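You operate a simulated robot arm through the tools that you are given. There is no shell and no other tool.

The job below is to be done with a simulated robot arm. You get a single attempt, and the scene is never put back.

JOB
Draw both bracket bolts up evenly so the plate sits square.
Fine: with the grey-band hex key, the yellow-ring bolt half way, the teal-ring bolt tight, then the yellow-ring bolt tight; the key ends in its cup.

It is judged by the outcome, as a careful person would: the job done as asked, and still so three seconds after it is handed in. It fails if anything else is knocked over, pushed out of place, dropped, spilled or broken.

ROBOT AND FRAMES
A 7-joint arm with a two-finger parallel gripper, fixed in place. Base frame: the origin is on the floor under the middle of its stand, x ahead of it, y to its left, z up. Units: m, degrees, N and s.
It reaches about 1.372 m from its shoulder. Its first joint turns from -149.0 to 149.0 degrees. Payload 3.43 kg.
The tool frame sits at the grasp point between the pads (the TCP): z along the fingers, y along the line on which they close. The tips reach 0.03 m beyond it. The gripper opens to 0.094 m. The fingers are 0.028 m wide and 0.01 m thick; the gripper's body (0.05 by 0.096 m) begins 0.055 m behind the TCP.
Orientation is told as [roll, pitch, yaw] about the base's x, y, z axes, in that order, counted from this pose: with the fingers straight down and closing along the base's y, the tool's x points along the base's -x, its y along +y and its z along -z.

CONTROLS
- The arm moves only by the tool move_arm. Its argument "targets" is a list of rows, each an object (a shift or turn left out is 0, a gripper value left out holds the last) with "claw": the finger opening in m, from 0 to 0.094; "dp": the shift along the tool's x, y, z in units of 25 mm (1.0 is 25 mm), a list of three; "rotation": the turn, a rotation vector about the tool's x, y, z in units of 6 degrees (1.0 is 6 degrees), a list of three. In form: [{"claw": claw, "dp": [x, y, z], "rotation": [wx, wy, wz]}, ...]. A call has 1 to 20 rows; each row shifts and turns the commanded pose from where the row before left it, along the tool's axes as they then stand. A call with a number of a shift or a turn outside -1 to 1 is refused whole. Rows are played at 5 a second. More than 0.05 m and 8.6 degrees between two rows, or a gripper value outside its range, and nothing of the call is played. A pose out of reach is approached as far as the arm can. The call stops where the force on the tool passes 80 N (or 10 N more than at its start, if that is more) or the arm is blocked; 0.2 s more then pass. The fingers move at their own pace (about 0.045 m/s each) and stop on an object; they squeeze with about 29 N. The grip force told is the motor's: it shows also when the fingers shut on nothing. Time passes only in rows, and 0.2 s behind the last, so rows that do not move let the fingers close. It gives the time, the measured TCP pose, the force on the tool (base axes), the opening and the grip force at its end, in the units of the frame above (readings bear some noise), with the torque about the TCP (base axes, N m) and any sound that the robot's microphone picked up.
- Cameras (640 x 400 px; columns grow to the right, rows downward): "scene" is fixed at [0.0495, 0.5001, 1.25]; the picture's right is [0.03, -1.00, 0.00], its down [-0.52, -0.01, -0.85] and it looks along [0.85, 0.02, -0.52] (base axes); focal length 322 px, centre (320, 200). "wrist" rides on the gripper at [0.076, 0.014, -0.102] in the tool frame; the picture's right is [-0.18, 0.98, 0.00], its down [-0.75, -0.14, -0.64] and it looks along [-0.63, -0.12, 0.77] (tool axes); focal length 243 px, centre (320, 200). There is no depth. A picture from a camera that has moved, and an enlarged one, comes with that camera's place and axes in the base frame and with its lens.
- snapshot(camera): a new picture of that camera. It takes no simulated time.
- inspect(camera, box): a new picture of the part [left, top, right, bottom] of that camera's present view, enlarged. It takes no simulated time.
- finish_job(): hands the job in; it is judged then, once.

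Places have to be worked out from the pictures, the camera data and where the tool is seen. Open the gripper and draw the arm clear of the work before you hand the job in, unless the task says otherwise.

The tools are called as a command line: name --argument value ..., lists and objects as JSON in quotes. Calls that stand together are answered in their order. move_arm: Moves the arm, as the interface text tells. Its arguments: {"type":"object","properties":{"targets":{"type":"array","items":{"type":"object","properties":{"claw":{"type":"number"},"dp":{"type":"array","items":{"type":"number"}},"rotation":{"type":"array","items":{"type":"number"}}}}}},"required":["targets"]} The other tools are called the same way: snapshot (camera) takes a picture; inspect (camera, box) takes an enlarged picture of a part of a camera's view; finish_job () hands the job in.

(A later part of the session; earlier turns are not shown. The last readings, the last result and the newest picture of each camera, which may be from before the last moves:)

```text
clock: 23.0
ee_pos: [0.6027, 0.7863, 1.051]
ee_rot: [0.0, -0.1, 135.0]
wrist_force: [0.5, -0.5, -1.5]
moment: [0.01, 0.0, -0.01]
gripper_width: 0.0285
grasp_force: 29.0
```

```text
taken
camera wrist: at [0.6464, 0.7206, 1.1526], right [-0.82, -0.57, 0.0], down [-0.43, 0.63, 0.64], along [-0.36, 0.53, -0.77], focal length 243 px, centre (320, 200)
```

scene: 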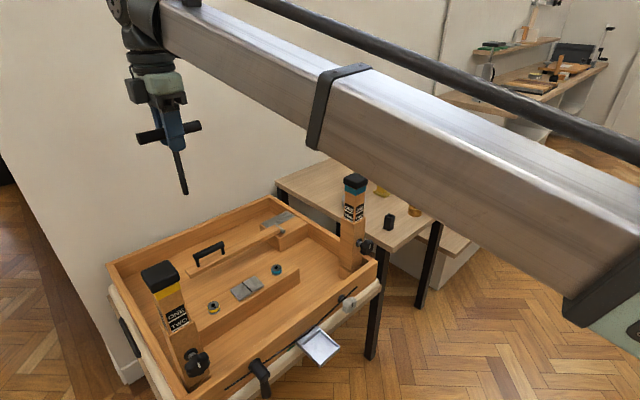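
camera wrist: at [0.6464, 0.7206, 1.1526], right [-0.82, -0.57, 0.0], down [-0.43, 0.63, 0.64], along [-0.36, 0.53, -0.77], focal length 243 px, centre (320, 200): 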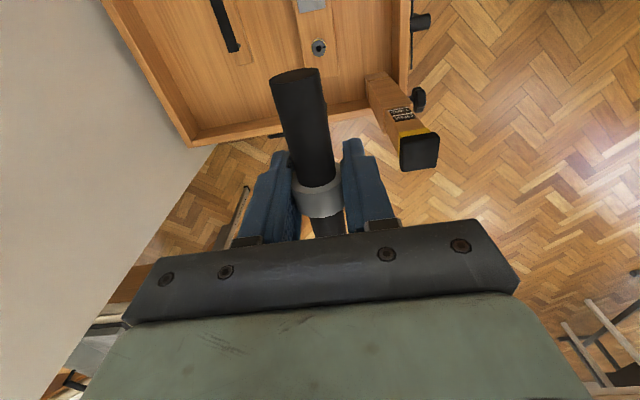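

Positioned above the yellow bolt, and the forearm is well clear of the posts. Descending until the tip is about 3 cm above the bolt, then I'll compare tip and socket visually.

move_arm --targets '[{"dp": [0, 0, 1]}, {"dp": [0, 0, 1]}, {"dp": [0, 0, 1]}, {"dp": [0, 0, 1]}, {"dp": [0, 0, 1]}, {"dp": [0, 0, 1]}, {"dp": [0, 0, 1]}, {"dp": [0, 0, 1]}, {"dp": [0, 0, 1]}, {"dp": [0, 0, 1]}, {"dp": [0, 0, 1]}, {"dp": [0, 0, 0.9]}, {}, {}]'

snapshot --camera "scene"

inspect --camera "scene" --box '[180, 270, 244, 320]'

snapshot --camera "wrist"

```text
clock: 26.0
ee_pos: [0.6045, 0.7881, 0.7515]
ee_rot: [0.0, 0.0, 134.9]
wrist_force: [0.8, 0.6, -1.2]
moment: [0.03, 0.01, 0.01]
gripper_width: 0.0286
grasp_force: 29.0
```

```text
taken
```

scene: 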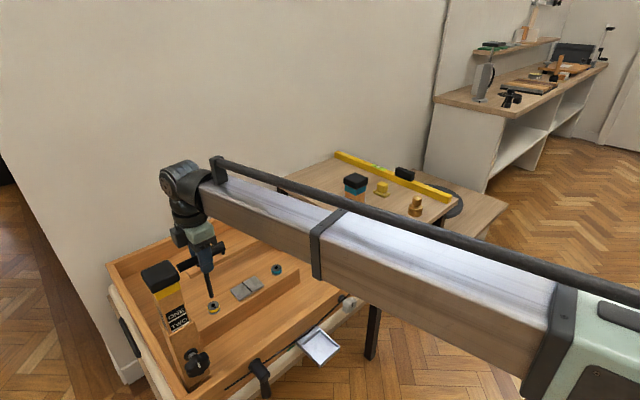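

```text
8.00 times, centred on (212, 295) of scene
camera zoom: at [0.0495, 0.5001, 1.25], right [0.03, -1.0, 0.0], down [-0.52, -0.01, -0.85], along [0.85, 0.02, -0.52], focal length 2580 px, centre (1184, -560)
```

zoom: 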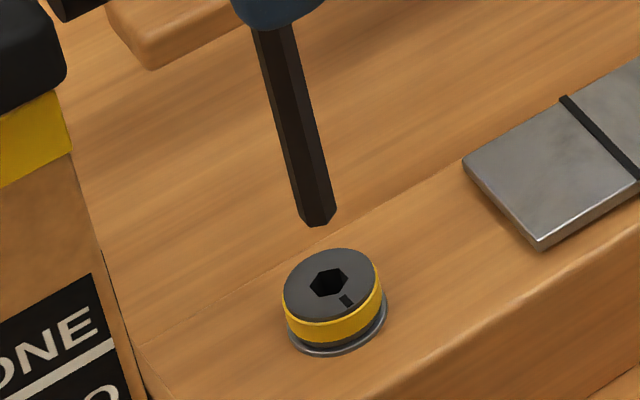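

```text
taken
camera wrist: at [0.6472, 0.7213, 0.8546], right [-0.82, -0.57, 0.0], down [-0.43, 0.63, 0.64], along [-0.36, 0.53, -0.77], focal length 243 px, centre (320, 200)
```

wrist: 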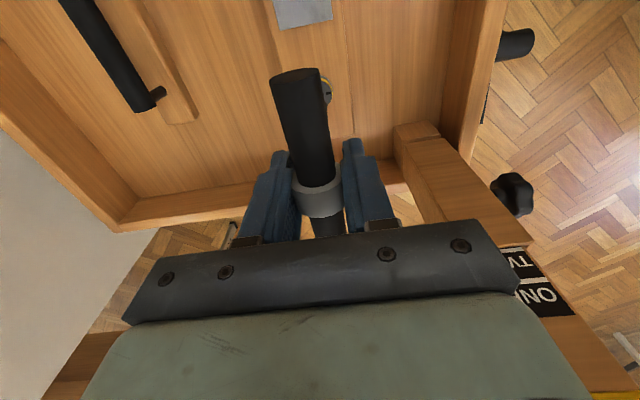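

Comparing the tip and socket in the same view, the tip needs about +1.6 mm in y; x looks right. I'll apply that and lower to just above the bolt head.

move_arm --targets '[{"dp": [-0.045, -0.045, 0.25]}, {"dp": [0, 0, 0.25]}, {"dp": [0, 0, 0.25]}, {"dp": [0, 0, 0.2]}, {}, {}]'

inspect --camera "scene" --box '[196, 286, 228, 314]'

inspect --camera "wrist" --box '[290, 60, 360, 120]'

```text
clock: 27.4
ee_pos: [0.6039, 0.7869, 0.7289]
ee_rot: [-0.1, 0.0, 134.9]
wrist_force: [0.5, 0.4, -1.4]
moment: [0.01, -0.01, 0.01]
gripper_width: 0.0288
grasp_force: 29.0
```

```text
14.29 times, centred on (212, 300) of scene
camera zoom: at [0.0495, 0.5001, 1.25], right [0.03, -1.0, 0.0], down [-0.52, -0.01, -0.85], along [0.85, 0.02, -0.52], focal length 4608 px, centre (1863, -1229)
```

zoom: 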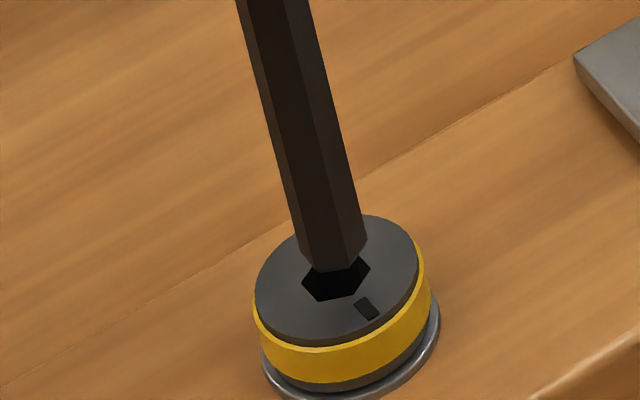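

```text
6.67 times, centred on (325, 90) of wrist
camera zoom: at [0.6469, 0.7223, 0.8308], right [-0.82, -0.57, 0.0], down [-0.43, 0.63, 0.64], along [-0.36, 0.53, -0.77], focal length 1618 px, centre (287, 933)
```

zoom: 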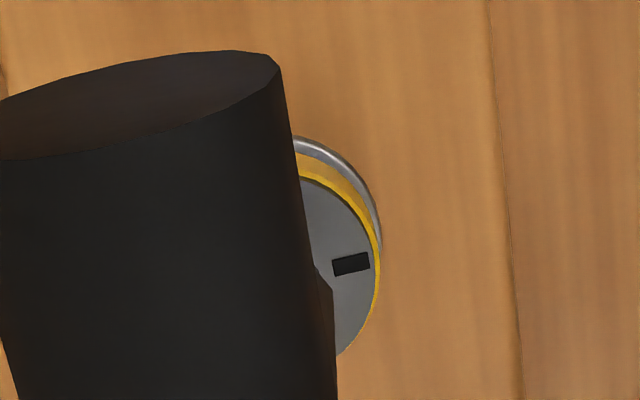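

The key's hex is aligned in rotation with the socket and off by under a millimetre, sitting about 7 mm above it. A small nudge of +0.7 mm in y, then a slow descent in small steps, reading the force.

move_arm --targets '[{"dp": [-0.02, -0.02, 0.1]}, {"dp": [0, 0, 0.1]}, {"dp": [0, 0, 0.08]}, {"dp": [0, 0, 0.08]}, {}]'

inspect --camera "scene" --box '[196, 286, 228, 314]'

```text
clock: 28.6
ee_pos: [0.6011, 0.7886, 0.7209]
ee_rot: [-0.1, 0.0, 135.0]
wrist_force: [0.7, -0.4, 14.7]
moment: [-0.11, -0.01, 0.0]
gripper_width: 0.0284
grasp_force: 28.8
```

```text
14.29 times, centred on (212, 300) of scene
camera zoom: at [0.0495, 0.5001, 1.25], right [0.03, -1.0, 0.0], down [-0.52, -0.01, -0.85], along [0.85, 0.02, -0.52], focal length 4608 px, centre (1863, -1229)
```

zoom: 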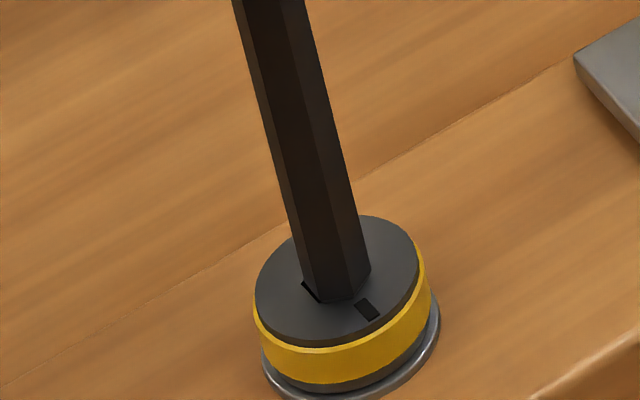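

The tip rests on the rim (16 N), with a sliver of the socket visible at its lower-left, so it must shift about 0.6 mm toward the 135° direction. I'll back off slightly, shift and try again.

move_arm --targets '[{"dp": [0, 0, -0.08]}, {"dp": [-0.026, 0, 0]}, {"dp": [0, 0, 0.06]}, {"dp": [0, 0, 0.06]}, {"dp": [0, 0, 0.06]}, {}]'

inspect --camera "scene" --box '[196, 286, 228, 314]'

```text
clock: 30.0
ee_pos: [0.602, 0.7886, 0.7205]
ee_rot: [-0.2, -0.1, 135.0]
wrist_force: [1.5, 1.5, 42.5]
moment: [-0.01, -0.03, 0.01]
gripper_width: 0.0291
grasp_force: 29.8
```

```text
14.29 times, centred on (212, 300) of scene
camera zoom: at [0.0495, 0.5001, 1.25], right [0.03, -1.0, 0.0], down [-0.52, -0.01, -0.85], along [0.85, 0.02, -0.52], focal length 4608 px, centre (1863, -1229)
```

zoom: 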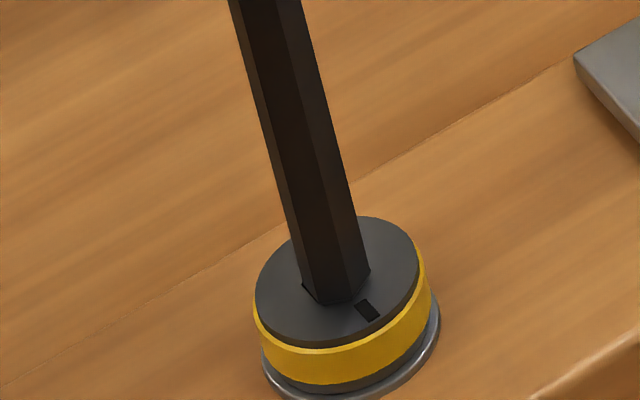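

The tip now overlays the socket outline but is still blocked at 42 N, perhaps by a slight rotational mismatch. I'll ease to a light press and wiggle the yaw a few degrees to let it drop in.

move_arm --targets '[{"dp": [0, 0, -0.085]}, {"rotation": [0, 0, -0.25]}, {"rotation": [0, 0, -0.25]}, {"rotation": [0, 0, -0.25]}, {"dp": [0, 0, 0.02]}, {}]'

inspect --camera "scene" --box '[196, 286, 228, 314]'

```text
clock: 31.4
ee_pos: [0.6015, 0.7887, 0.719]
ee_rot: [0.1, 0.0, 139.4]
wrist_force: [-1.1, 0.7, 21.5]
moment: [0.05, 0.12, 0.0]
gripper_width: 0.0288
grasp_force: 29.2
```

```text
14.29 times, centred on (212, 300) of scene
camera zoom: at [0.0495, 0.5001, 1.25], right [0.03, -1.0, 0.0], down [-0.52, -0.01, -0.85], along [0.85, 0.02, -0.52], focal length 4608 px, centre (1863, -1229)
```

zoom: 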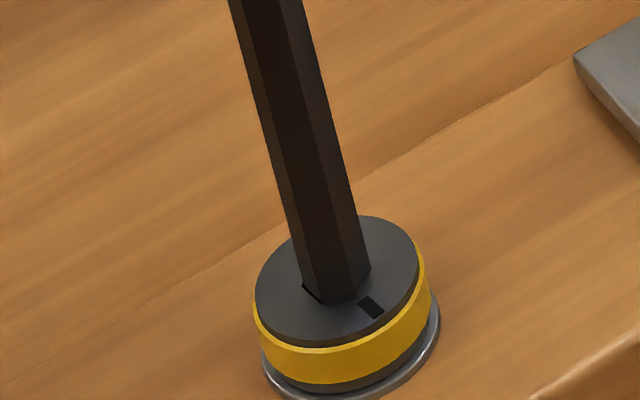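

The bolt's mark shifted slightly along with the key, so there's either partial engagement or friction drag. I'll zoom in harder at the tip to judge whether it has entered.

inspect --camera "scene" --box '[204, 296, 222, 310]'

inspect --camera "wrist" --box '[300, 60, 360, 120]'

```text
16.00 times, centred on (213, 303) of scene
camera zoom: at [0.0495, 0.5001, 1.25], right [0.03, -1.0, 0.0], down [-0.52, -0.01, -0.85], along [0.85, 0.02, -0.52], focal length 5160 px, centre (2032, -1448)
```

zoom: 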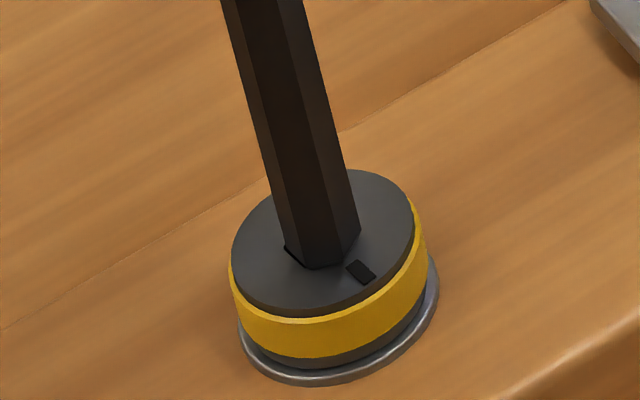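

```text
6.67 times, centred on (330, 90) of wrist
camera zoom: at [0.6505, 0.7267, 0.8217], right [-0.78, -0.63, 0.0], down [-0.48, 0.6, 0.64], along [-0.4, 0.5, -0.77], focal length 1618 px, centre (253, 933)
```

zoom: 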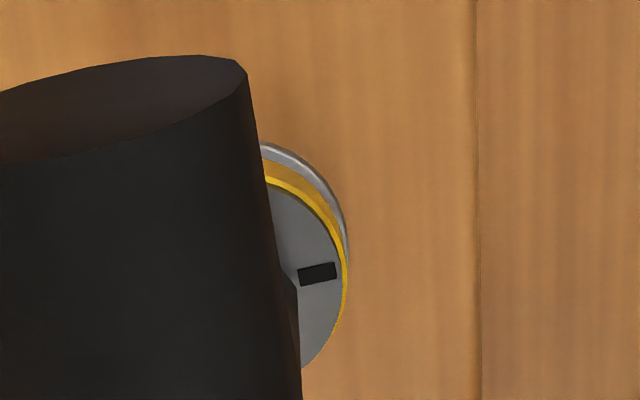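

Judging by the geometry, the tip may be 2–3 mm into the socket but not bottomed out. I'll ease off, shift another 0.4 mm toward the visible gap and press gently again.

move_arm --targets '[{"dp": [0, 0, -0.05]}, {"dp": [-0.018, 0, 0]}, {"dp": [0, 0, 0.04]}, {"dp": [0, 0, 0.04]}, {}]'

inspect --camera "scene" --box '[204, 296, 222, 310]'

```text
clock: 32.6
ee_pos: [0.6028, 0.7881, 0.7201]
ee_rot: [-0.2, 0.0, 139.4]
wrist_force: [0.1, -1.1, 22.3]
moment: [-0.16, -0.1, 0.03]
gripper_width: 0.0286
grasp_force: 28.9
```

```text
16.00 times, centred on (213, 303) of scene
camera zoom: at [0.0495, 0.5001, 1.25], right [0.03, -1.0, 0.0], down [-0.52, -0.01, -0.85], along [0.85, 0.02, -0.52], focal length 5160 px, centre (2032, -1448)
```

zoom: 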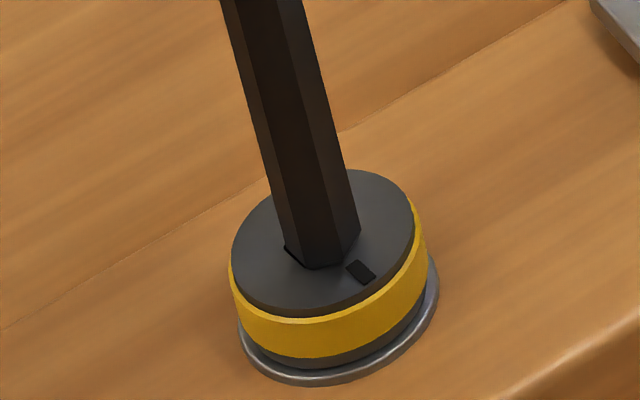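

The press depth increased a little and the bolt follows the key. I'll test engagement by turning 24° clockwise with light pressure, watching the mark and the torque.

move_arm --targets '[{"rotation": [0, 0, 0.5]}, {"rotation": [0, 0, 0.5]}, {"rotation": [0, 0, 0.5]}, {"rotation": [0, 0, 0.5]}, {"rotation": [0, 0, 0.5]}, {"rotation": [0, 0, 0.5]}, {"rotation": [0, 0, 0.5]}, {"rotation": [0, 0, 0.5]}, {}]'

inspect --camera "scene" --box '[204, 296, 222, 310]'

snapshot --camera "scene"

```text
clock: 34.6
ee_pos: [0.6015, 0.7898, 0.7183]
ee_rot: [-0.1, 0.1, 115.6]
wrist_force: [-0.7, 1.7, 32.1]
moment: [0.19, 0.11, 0.0]
gripper_width: 0.0289
grasp_force: 28.5
```

```text
16.00 times, centred on (213, 303) of scene
camera zoom: at [0.0495, 0.5001, 1.25], right [0.03, -1.0, 0.0], down [-0.52, -0.01, -0.85], along [0.85, 0.02, -0.52], focal length 5160 px, centre (2032, -1448)
```

zoom: 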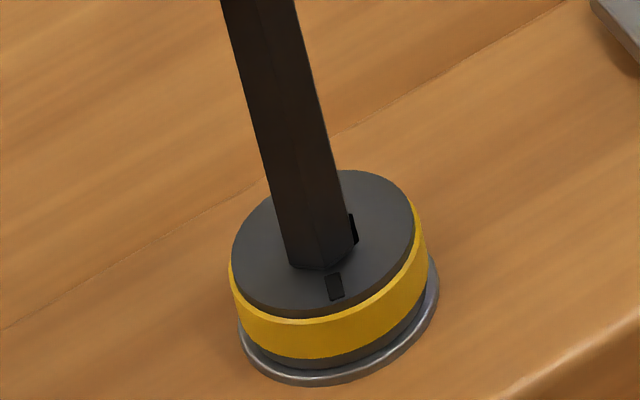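

```text
taken
```

scene: 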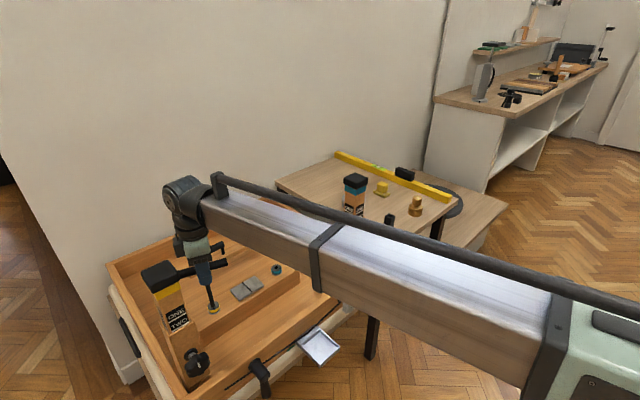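

The mark followed by about 25°, but a gap now shows on the right side of the tip. I'll check the wrist view to judge how deep the tip is.

inspect --camera "wrist" --box '[300, 60, 360, 120]'

inspect --camera "scene" --box '[150, 220, 250, 320]'

```text
6.67 times, centred on (330, 90) of wrist
camera zoom: at [0.6216, 0.7124, 0.8211], right [-0.97, -0.26, 0.0], down [-0.2, 0.74, 0.64], along [-0.16, 0.62, -0.77], focal length 1618 px, centre (253, 933)
```

zoom: 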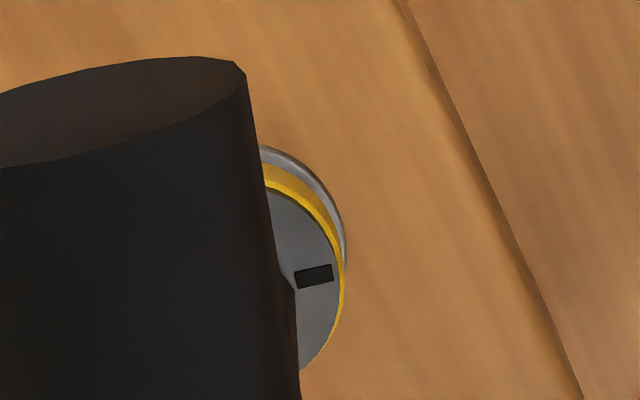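

```text
4.00 times, centred on (200, 270) of scene
camera zoom: at [0.0495, 0.5001, 1.25], right [0.03, -1.0, 0.0], down [-0.52, -0.01, -0.85], along [0.85, 0.02, -0.52], focal length 1290 px, centre (800, -80)
```

zoom: 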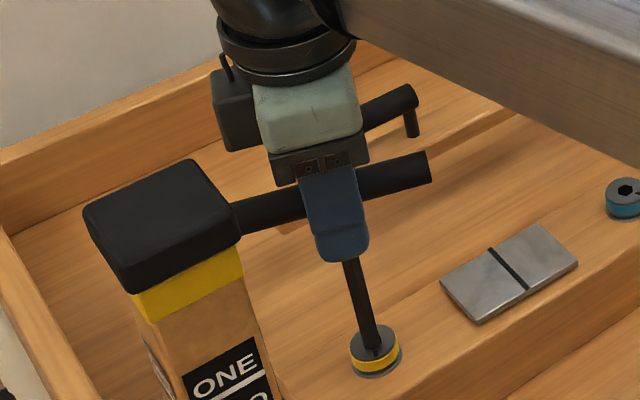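

The depth estimate now says the tip is only resting on the bolt face, dragging it by friction, and sits about 1.5 mm too near in x. I'll lift a few millimetres clear and re-measure the free tip against the socket.

move_arm --targets '[{"dp": [0, 0, -0.15]}, {"dp": [0, 0, -0.15]}, {}, {}]'

inspect --camera "scene" --box '[204, 296, 222, 310]'

inspect --camera "wrist" --box '[300, 60, 360, 120]'

```text
clock: 35.6
ee_pos: [0.6026, 0.7893, 0.7246]
ee_rot: [0.1, 0.1, 115.4]
wrist_force: [0.1, 0.6, -1.6]
moment: [0.05, 0.01, 0.0]
gripper_width: 0.0286
grasp_force: 28.9
```

```text
16.00 times, centred on (213, 303) of scene
camera zoom: at [0.0495, 0.5001, 1.25], right [0.03, -1.0, 0.0], down [-0.52, -0.01, -0.85], along [0.85, 0.02, -0.52], focal length 5160 px, centre (2032, -1448)
```

zoom: 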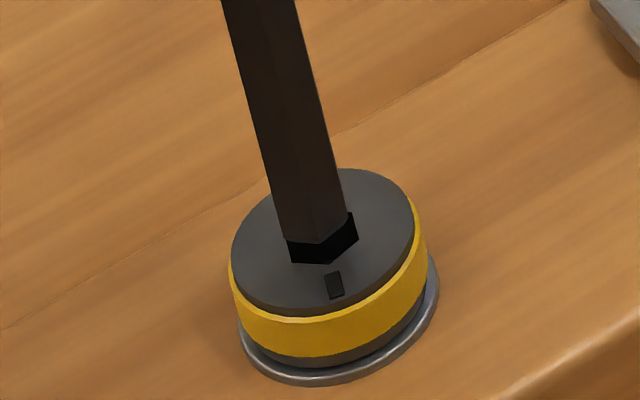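

```text
6.67 times, centred on (330, 90) of wrist
camera zoom: at [0.622, 0.7127, 0.8271], right [-0.97, -0.26, 0.0], down [-0.2, 0.74, 0.64], along [-0.17, 0.62, -0.77], focal length 1618 px, centre (253, 933)
```

zoom: 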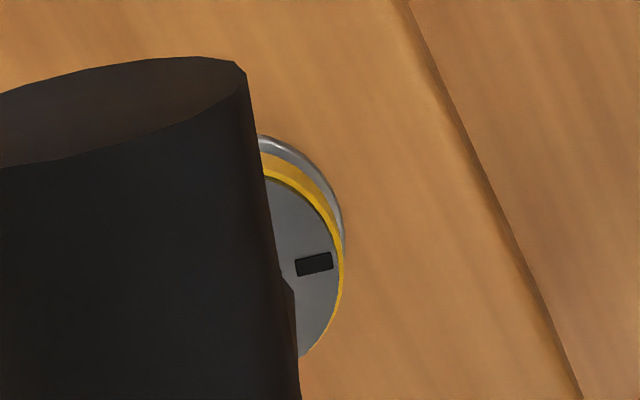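

With the tip lifted, comparing hex outlines shows it needs about (+1.8, −0.7) mm and roughly +3° of yaw. I'll apply these while clear of the bolt and re-check.

move_arm --targets '[{"dp": [0.056, -0.053, 0]}, {"rotation": [0, 0, -0.45]}, {}, {}]'

inspect --camera "scene" --box '[204, 296, 222, 310]'

inspect --camera "wrist" --box '[300, 60, 360, 120]'

```text
clock: 36.6
ee_pos: [0.6044, 0.789, 0.725]
ee_rot: [0.0, 0.0, 118.2]
wrist_force: [-1.0, -0.2, -1.9]
moment: [0.0, 0.02, -0.02]
gripper_width: 0.0285
grasp_force: 28.9
```

```text
16.00 times, centred on (213, 303) of scene
camera zoom: at [0.0495, 0.5001, 1.25], right [0.03, -1.0, 0.0], down [-0.52, -0.01, -0.85], along [0.85, 0.02, -0.52], focal length 5160 px, centre (2032, -1448)
```

zoom: 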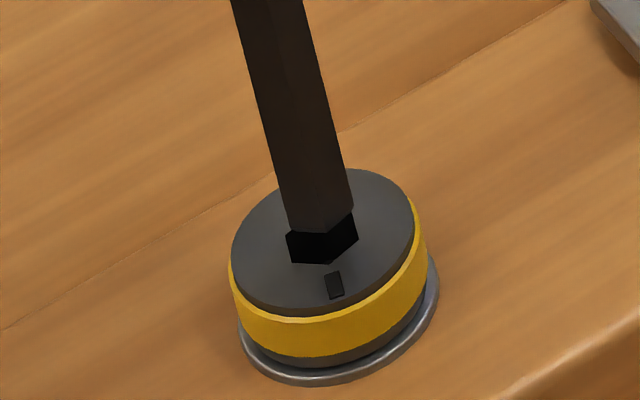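

```text
6.67 times, centred on (330, 90) of wrist
camera zoom: at [0.6272, 0.7132, 0.8276], right [-0.95, -0.3, 0.0], down [-0.23, 0.73, 0.64], along [-0.19, 0.61, -0.77], focal length 1618 px, centre (253, 933)
```

zoom: 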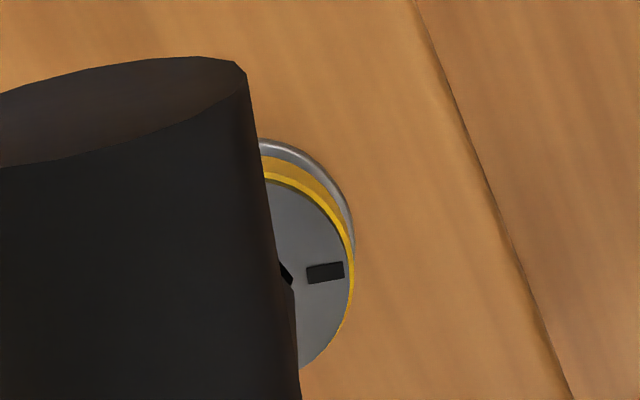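

Now the tip hex is parallel to the socket and about 0.4 mm off. A tiny correction, then lower about 8 mm gently.

move_arm --targets '[{"dp": [-0.014, 0.004, 0.1]}, {"dp": [0, 0, 0.1]}, {"dp": [0, 0, 0.06]}, {"dp": [0, 0, 0.04]}, {"dp": [0, 0, 0.04]}, {}]'

inspect --camera "scene" --box '[204, 296, 222, 310]'

inspect --camera "wrist" --box '[300, 60, 360, 120]'

```text
clock: 38.0
ee_pos: [0.6036, 0.7887, 0.7172]
ee_rot: [0.0, 0.0, 118.2]
wrist_force: [0.2, 1.1, -1.7]
moment: [0.12, -0.01, 0.01]
gripper_width: 0.0287
grasp_force: 28.8
```

```text
16.00 times, centred on (213, 303) of scene
camera zoom: at [0.0495, 0.5001, 1.25], right [0.03, -1.0, 0.0], down [-0.52, -0.01, -0.85], along [0.85, 0.02, -0.52], focal length 5160 px, centre (2032, -1448)
```

zoom: 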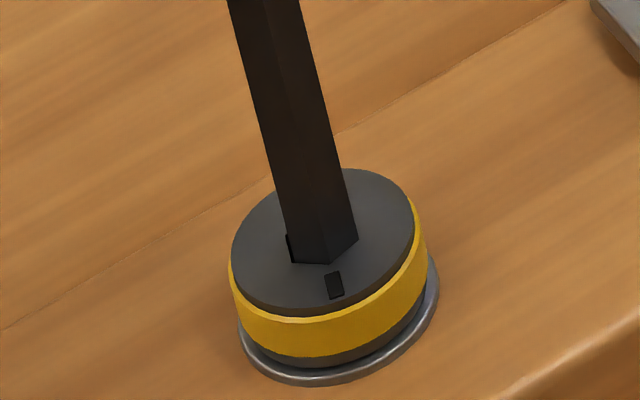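

```text
6.67 times, centred on (330, 90) of wrist
camera zoom: at [0.627, 0.7136, 0.819], right [-0.95, -0.3, 0.0], down [-0.23, 0.73, 0.64], along [-0.19, 0.61, -0.77], focal length 1618 px, centre (253, 933)
```

zoom: 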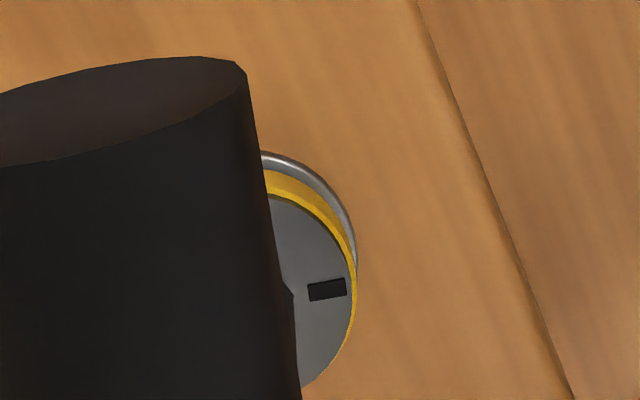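

It entered: no vertical load, and the TCP is 2.5 mm below the former contact level. Continuing down slowly to seat it.

move_arm --targets '[{"dp": [0, 0, 0.06]}, {"dp": [0, 0, 0.06]}, {"dp": [0, 0, 0.06]}, {"dp": [0, 0, 0.06]}, {}]'

inspect --camera "scene" --box '[204, 296, 222, 310]'

```text
clock: 39.2
ee_pos: [0.6045, 0.7888, 0.7115]
ee_rot: [0.0, 0.0, 118.2]
wrist_force: [-1.1, 2.3, -0.7]
moment: [0.2, 0.13, 0.01]
gripper_width: 0.0288
grasp_force: 29.0
```

```text
16.00 times, centred on (213, 303) of scene
camera zoom: at [0.0495, 0.5001, 1.25], right [0.03, -1.0, 0.0], down [-0.52, -0.01, -0.85], along [0.85, 0.02, -0.52], focal length 5160 px, centre (2032, -1448)
```

zoom: 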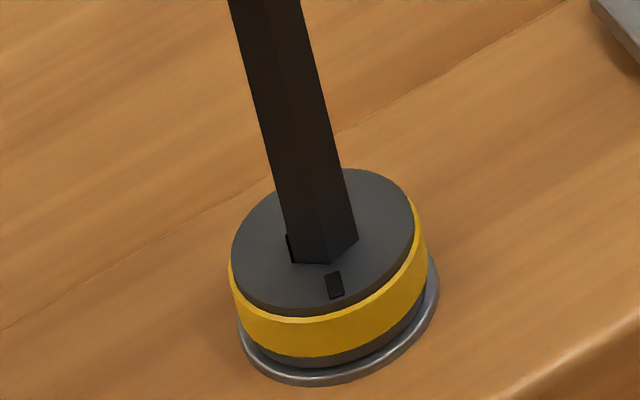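

Still sliding in freely, about 8–9 mm deep now. A little more to find the bottom.

move_arm --targets '[{"dp": [0, 0, 0.05]}, {"dp": [0, 0, 0.05]}, {"dp": [0, 0, 0.05]}, {}]'

```text
clock: 40.2
ee_pos: [0.6045, 0.7889, 0.7075]
ee_rot: [0.1, 0.0, 118.3]
wrist_force: [-0.2, -0.1, 2.3]
moment: [0.04, 0.05, 0.0]
gripper_width: 0.0286
grasp_force: 28.8
```

The key is seated (a light touch at the bottom, about 12 mm deep). Now I'll turn the yellow bolt clockwise 90° and watch the torque, the mark and any gauges.

move_arm --targets '[{"dp": [0, 0, -0.01], "rotation": [0, 0, 0.75]}, {"rotation": [0, 0, 0.75]}, {"rotation": [0, 0, 0.75]}, {"rotation": [0, 0, 0.75]}, {"rotation": [0, 0, 0.75]}, {"rotation": [0, 0, 0.75]}, {"rotation": [0, 0, 0.75]}, {"rotation": [0, 0, 0.75]}, {"rotation": [0, 0, 0.75]}, {"rotation": [0, 0, 0.75]}, {}]'

snapshot --camera "scene"

inspect --camera "scene" --box '[130, 220, 250, 345]'

inspect --camera "scene" --box '[204, 296, 222, 310]'

```text
clock: 42.6
ee_pos: [0.6036, 0.7889, 0.7082]
ee_rot: [0.0, 0.0, 73.1]
wrist_force: [0.6, 0.4, -1.9]
moment: [0.04, -0.01, 0.02]
gripper_width: 0.0288
grasp_force: 28.8
```

```text
taken
```

scene: 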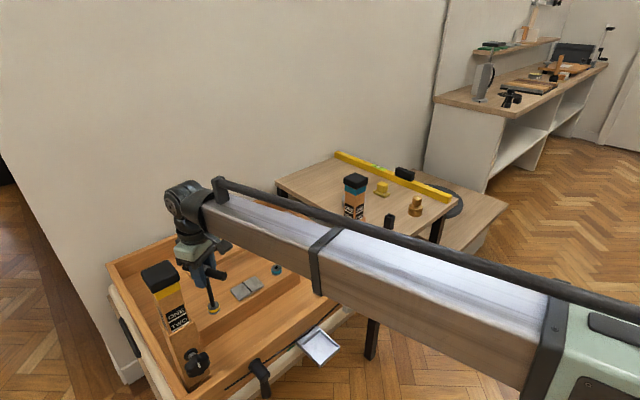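

```text
3.20 times, centred on (190, 282) of scene
camera zoom: at [0.0495, 0.5001, 1.25], right [0.03, -1.0, 0.0], down [-0.52, -0.01, -0.85], along [0.85, 0.02, -0.52], focal length 1032 px, centre (736, -64)
```

zoom: 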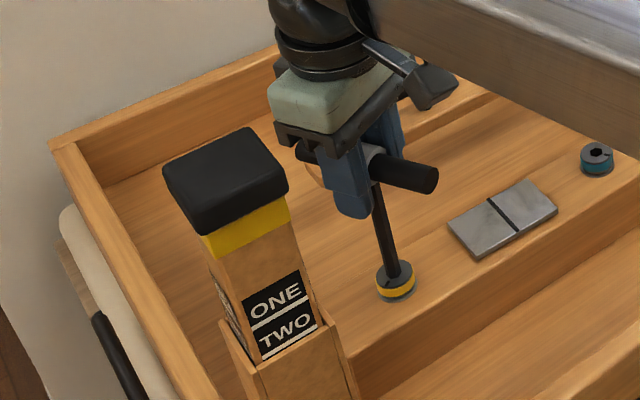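

```text
16.00 times, centred on (213, 303) of scene
camera zoom: at [0.0495, 0.5001, 1.25], right [0.03, -1.0, 0.0], down [-0.52, -0.01, -0.85], along [0.85, 0.02, -0.52], focal length 5160 px, centre (2032, -1448)
```

zoom: 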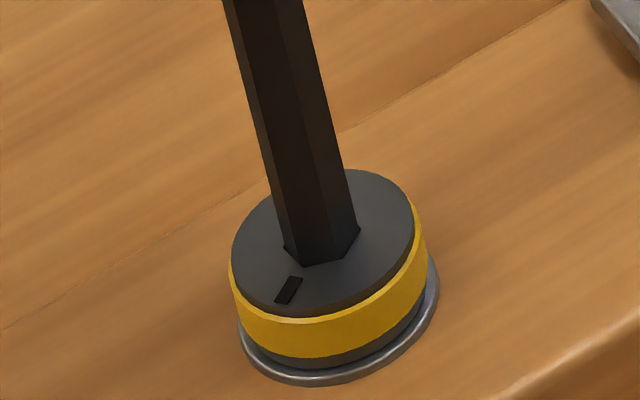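

The bolt turns with the key (about 64° total so far, negligible torque). I'll compare the yellow post's label with the start picture using the same crop.

inspect --camera "scene" --box '[130, 280, 250, 355]'

inspect --camera "scene" --box '[190, 255, 300, 325]'

```text
5.33 times, centred on (190, 318) of scene
camera zoom: at [0.0495, 0.5001, 1.25], right [0.03, -1.0, 0.0], down [-0.52, -0.01, -0.85], along [0.85, 0.02, -0.52], focal length 1720 px, centre (1013, -427)
```

zoom: 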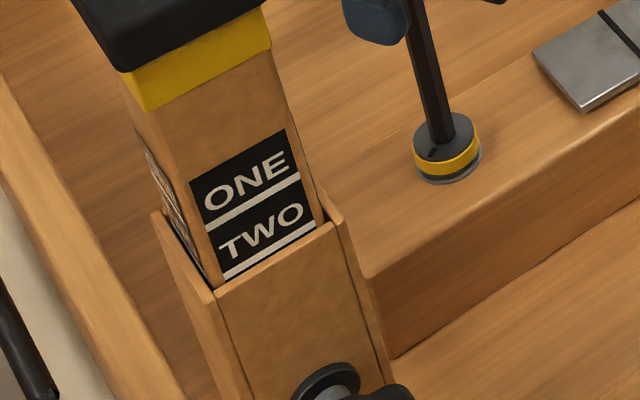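

```text
5.71 times, centred on (245, 290) of scene
camera zoom: at [0.0495, 0.5001, 1.25], right [0.03, -1.0, 0.0], down [-0.52, -0.01, -0.85], along [0.85, 0.02, -0.52], focal length 1843 px, centre (749, -314)
```

zoom: 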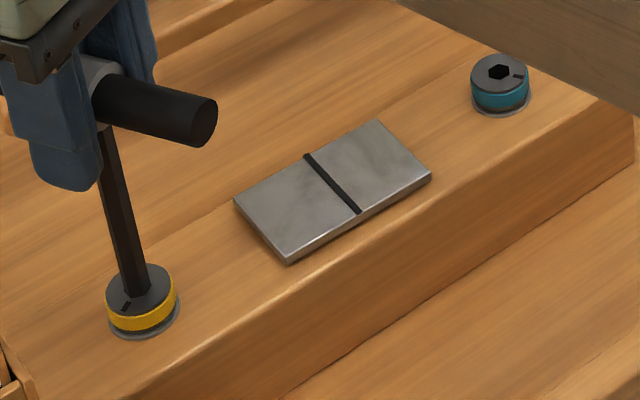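

No change in the post label, plate or torque yet, so nothing indicates the travel so far. I'll go on in smaller increments, watching the torque, sound and bolt height.

move_arm --targets '[{"rotation": [0, 0, 0.8]}, {"rotation": [0, 0, 0.8]}, {"rotation": [0, 0, 0.8]}, {"rotation": [0, 0, 0.8]}, {"rotation": [0, 0, 0.8]}, {"rotation": [0, 0, 0.2]}]'

inspect --camera "scene" --box '[204, 296, 222, 310]'

inspect --camera "scene" --box '[220, 276, 260, 304]'

```text
clock: 44.0
ee_pos: [0.6038, 0.7885, 0.7068]
ee_rot: [-0.1, 0.0, 47.9]
wrist_force: [0.3, 0.0, -2.2]
moment: [0.05, -0.03, 0.0]
gripper_width: 0.0287
grasp_force: 29.4
```

```text
16.00 times, centred on (213, 303) of scene
camera zoom: at [0.0495, 0.5001, 1.25], right [0.03, -1.0, 0.0], down [-0.52, -0.01, -0.85], along [0.85, 0.02, -0.52], focal length 5160 px, centre (2032, -1448)
```

zoom: 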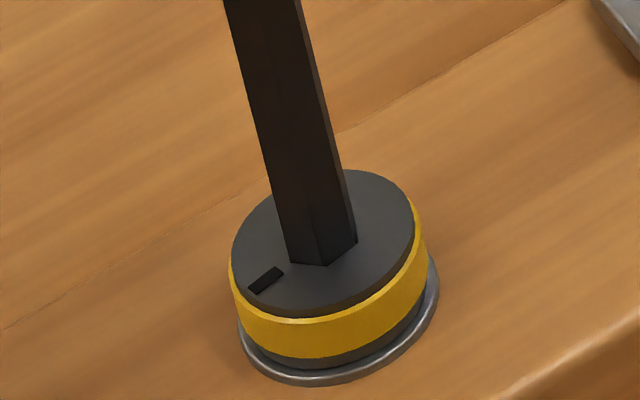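

```text
14.29 times, centred on (240, 290) of scene
camera zoom: at [0.0495, 0.5001, 1.25], right [0.03, -1.0, 0.0], down [-0.52, -0.01, -0.85], along [0.85, 0.02, -0.52], focal length 4608 px, centre (1463, -1086)
```

zoom: 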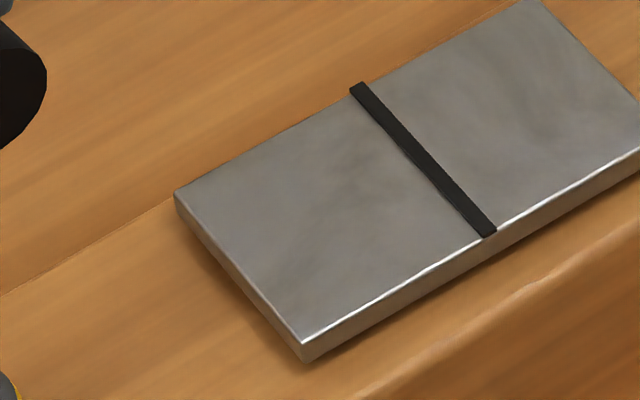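

90° in total now, still with no resistance or visible change in the plate. I'll continue another 90°, reading torque at the end.

move_arm --targets '[{"rotation": [0, 0, 0.75]}, {"rotation": [0, 0, 0.75]}, {"rotation": [0, 0, 0.75]}, {"rotation": [0, 0, 0.75]}, {"rotation": [0, 0, 0.75]}, {"rotation": [0, 0, 0.75]}, {"rotation": [0, 0, 0.75]}, {"rotation": [0, 0, 0.75]}, {"rotation": [0, 0, 0.75]}, {"rotation": [0, 0, 0.75]}]'

inspect --camera "scene" --box '[204, 296, 222, 310]'

inspect --camera "scene" --box '[130, 220, 290, 345]'

inspect --camera "scene" --box '[220, 276, 260, 304]'

```text
clock: 46.2
ee_pos: [0.6051, 0.7887, 0.7084]
ee_rot: [0.0, 0.0, 2.9]
wrist_force: [1.9, 0.1, -2.5]
moment: [-0.01, -0.2, 0.05]
gripper_width: 0.0286
grasp_force: 29.0
```

```text
16.00 times, centred on (213, 303) of scene
camera zoom: at [0.0495, 0.5001, 1.25], right [0.03, -1.0, 0.0], down [-0.52, -0.01, -0.85], along [0.85, 0.02, -0.52], focal length 5160 px, centre (2032, -1448)
```

zoom: 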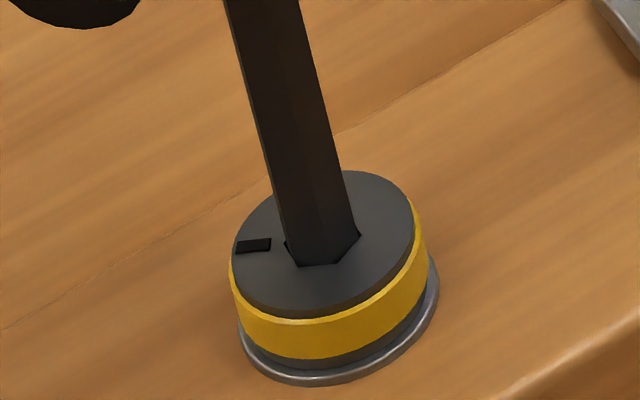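

```text
3.20 times, centred on (210, 282) of scene
camera zoom: at [0.0495, 0.5001, 1.25], right [0.03, -1.0, 0.0], down [-0.52, -0.01, -0.85], along [0.85, 0.02, -0.52], focal length 1032 px, centre (672, -64)
```

zoom: 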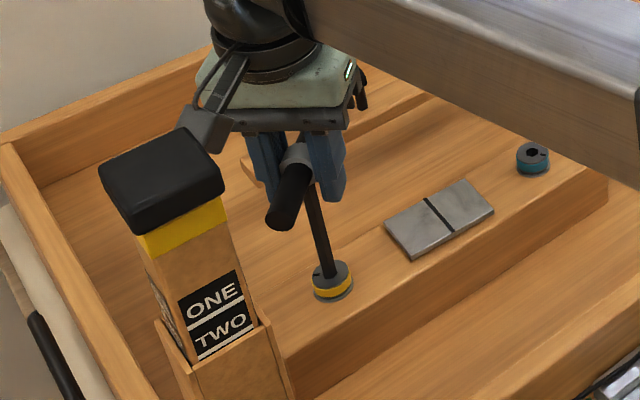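

```text
14.29 times, centred on (240, 290) of scene
camera zoom: at [0.0495, 0.5001, 1.25], right [0.03, -1.0, 0.0], down [-0.52, -0.01, -0.85], along [0.85, 0.02, -0.52], focal length 4608 px, centre (1463, -1086)
```

zoom: 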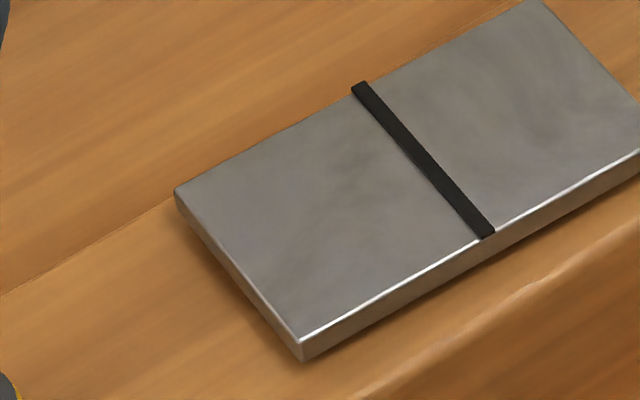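

The wrist camera housing looks close to the yellow post's cap at this yaw, and there's a slight +x force. I'll zoom in on that clearance before turning any further.

inspect --camera "scene" --box '[135, 230, 205, 280]'

snapshot --camera "wrist"

```text
8.00 times, centred on (170, 255) of scene
camera zoom: at [0.0495, 0.5001, 1.25], right [0.03, -1.0, 0.0], down [-0.52, -0.01, -0.85], along [0.85, 0.02, -0.52], focal length 2580 px, centre (1520, -240)
```

zoom: 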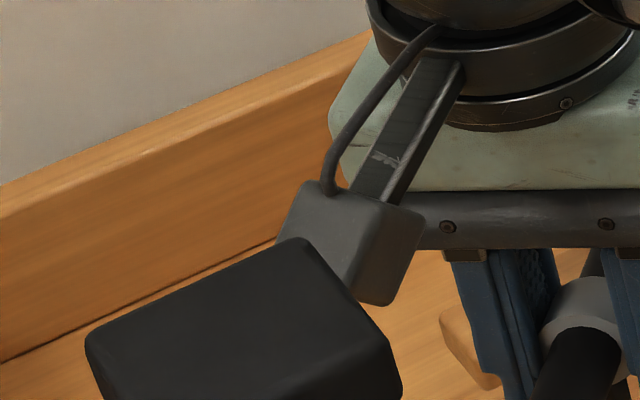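

```text
taken
camera wrist: at [0.5266, 0.7976, 0.8095], right [0.13, 0.99, 0.0], down [0.76, -0.1, 0.64], along [0.64, -0.09, -0.77], focal length 243 px, centre (320, 200)
```

wrist: 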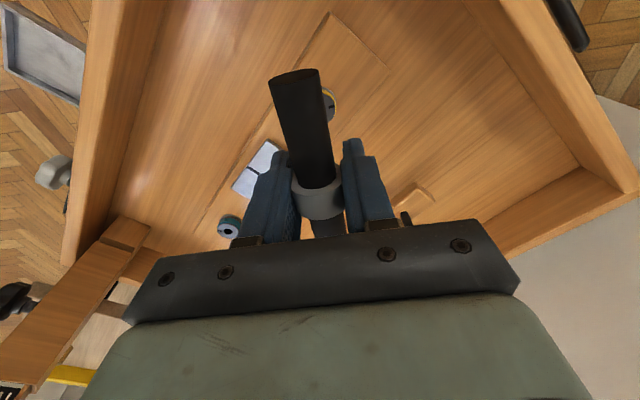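

The housing is behind the cap with roughly 3 cm of clearance, and the force/moment pair matches a small side load at the key tip, not a collision. Continuing clockwise by 45°.

move_arm --targets '[{"rotation": [0, 0, 0.75]}, {"rotation": [0, 0, 0.75]}, {"rotation": [0, 0, 0.75]}, {"rotation": [0, 0, 0.75]}, {"rotation": [0, 0, 0.75]}, {"rotation": [0, 0, 0.75]}, {"rotation": [0, 0, 0.75]}, {"rotation": [0, 0, 0.75]}, {"rotation": [0, 0, 0.75]}, {"rotation": [0, 0, 0.75]}]'

inspect --camera "scene" --box '[204, 296, 222, 310]'

inspect --camera "scene" --box '[130, 220, 290, 345]'

inspect --camera "scene" --box '[220, 276, 260, 304]'

```text
clock: 48.4
ee_pos: [0.6034, 0.7882, 0.7079]
ee_rot: [0.0, 0.0, -42.1]
wrist_force: [0.3, 0.9, -2.0]
moment: [0.17, 0.16, 0.22]
gripper_width: 0.0288
grasp_force: 28.7
```

```text
16.00 times, centred on (213, 303) of scene
camera zoom: at [0.0495, 0.5001, 1.25], right [0.03, -1.0, 0.0], down [-0.52, -0.01, -0.85], along [0.85, 0.02, -0.52], focal length 5160 px, centre (2032, -1448)
```

zoom: 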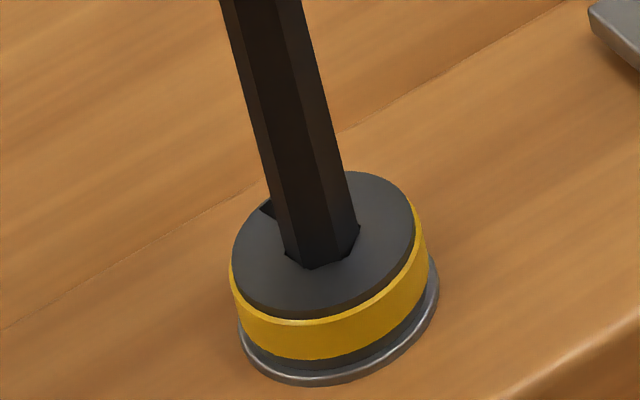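

```text
3.20 times, centred on (210, 282) of scene
camera zoom: at [0.0495, 0.5001, 1.25], right [0.03, -1.0, 0.0], down [-0.52, -0.01, -0.85], along [0.85, 0.02, -0.52], focal length 1032 px, centre (672, -64)
```

zoom: 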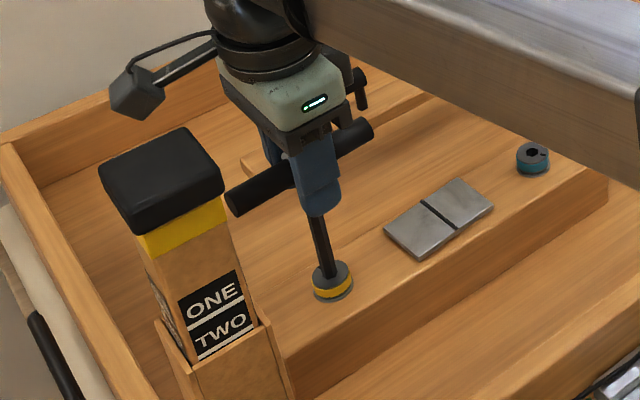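

```text
14.29 times, centred on (240, 290) of scene
camera zoom: at [0.0495, 0.5001, 1.25], right [0.03, -1.0, 0.0], down [-0.52, -0.01, -0.85], along [0.85, 0.02, -0.52], focal length 4608 px, centre (1463, -1086)
```

zoom: 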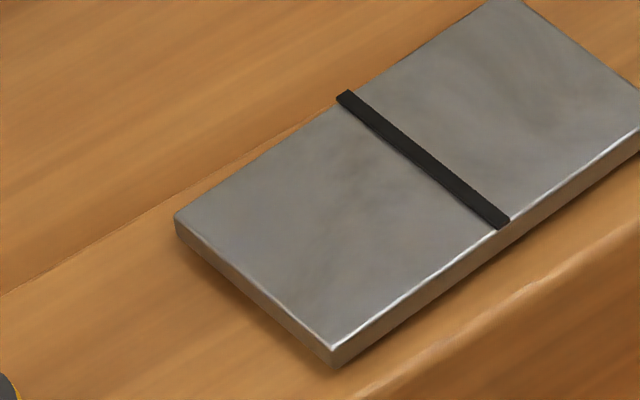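

There's now real resistance (0.22 N·m), and the plate has skewed about 8°, although it was still square at 135°. So this is a travel/unevenness indicator. I'll look from the wrist camera to measure the mark and plate before deciding what to do.

snapshot --camera "wrist"

inspect --camera "wrist" --box '[300, 60, 360, 120]'

inspect --camera "scene" --box '[190, 255, 300, 325]'

inspect --camera "scene" --box '[204, 292, 222, 306]'

```text
taken
camera wrist: at [0.5564, 0.8487, 0.8093], right [0.8, 0.61, 0.0], down [0.46, -0.61, 0.64], along [0.39, -0.51, -0.77], focal length 243 px, centre (320, 200)
```

wrist: 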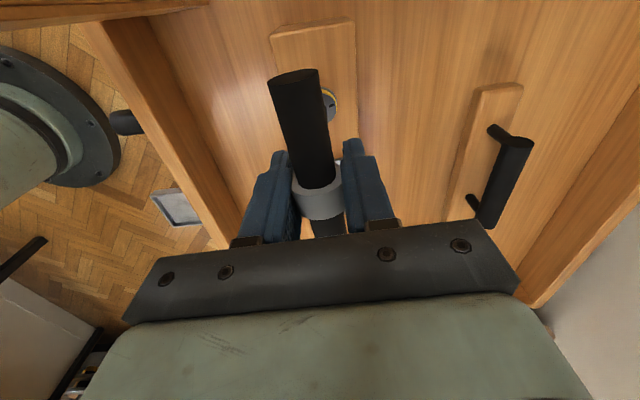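

```text
6.67 times, centred on (330, 90) of wrist
camera zoom: at [0.5564, 0.8487, 0.8093], right [0.8, 0.61, 0.0], down [0.46, -0.61, 0.64], along [0.39, -0.51, -0.77], focal length 1618 px, centre (253, 933)
```

zoom: 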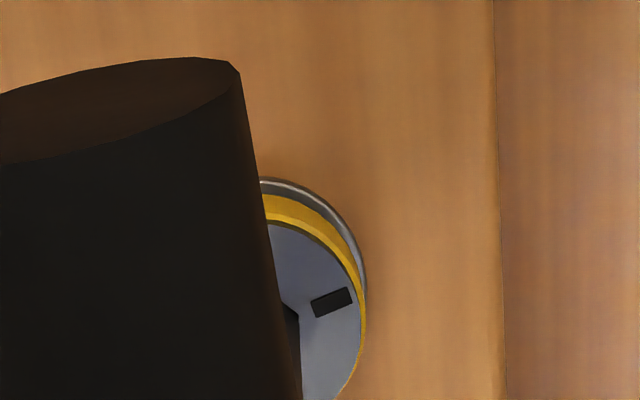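

```text
5.71 times, centred on (245, 290) of scene
camera zoom: at [0.0495, 0.5001, 1.25], right [0.03, -1.0, 0.0], down [-0.52, -0.01, -0.85], along [0.85, 0.02, -0.52], focal length 1843 px, centre (749, -314)
```

zoom: 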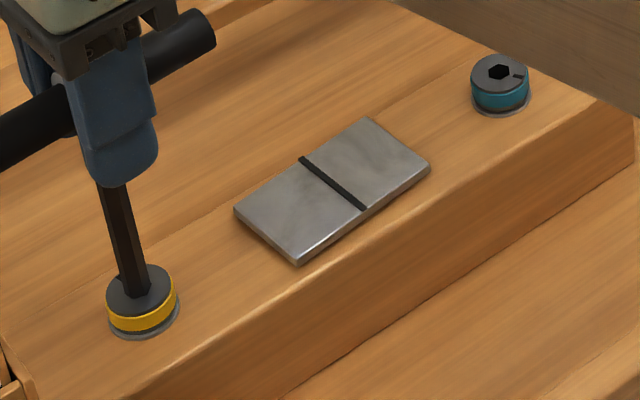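

```text
16.00 times, centred on (213, 299) of scene
camera zoom: at [0.0495, 0.5001, 1.25], right [0.03, -1.0, 0.0], down [-0.52, -0.01, -0.85], along [0.85, 0.02, -0.52], focal length 5160 px, centre (2032, -1384)
```

zoom: 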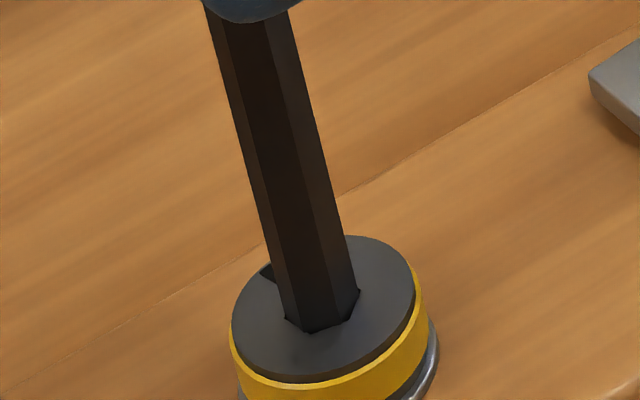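

inspect --camera "scene" --box '[204, 302, 222, 316]'

inspect --camera "scene" --box '[260, 255, 300, 280]'

```text
16.00 times, centred on (213, 309) of scene
camera zoom: at [0.0495, 0.5001, 1.25], right [0.03, -1.0, 0.0], down [-0.52, -0.01, -0.85], along [0.85, 0.02, -0.52], focal length 5160 px, centre (2032, -1544)
```

zoom: 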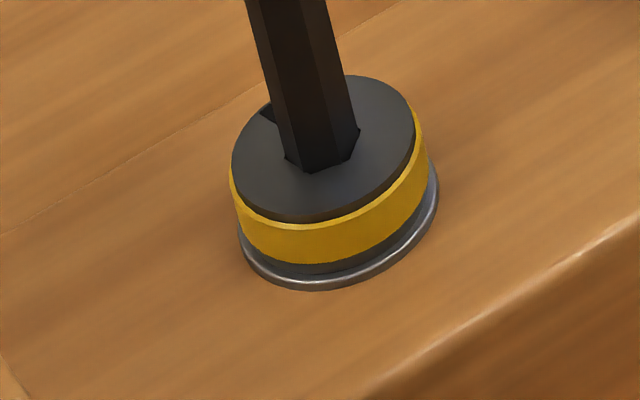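

```text
16.00 times, centred on (280, 268) of scene
camera zoom: at [0.0495, 0.5001, 1.25], right [0.03, -1.0, 0.0], down [-0.52, -0.01, -0.85], along [0.85, 0.02, -0.52], focal length 5160 px, centre (960, -880)
```

zoom: 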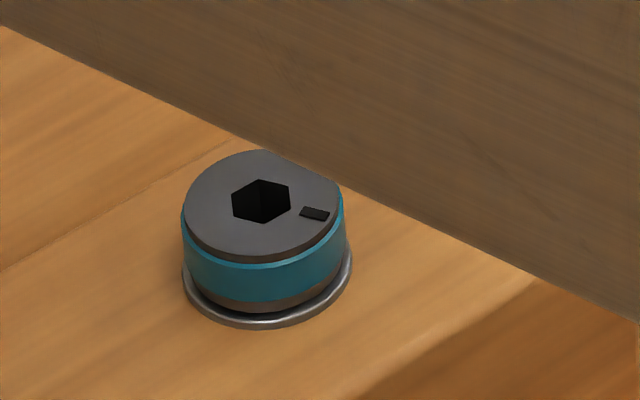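

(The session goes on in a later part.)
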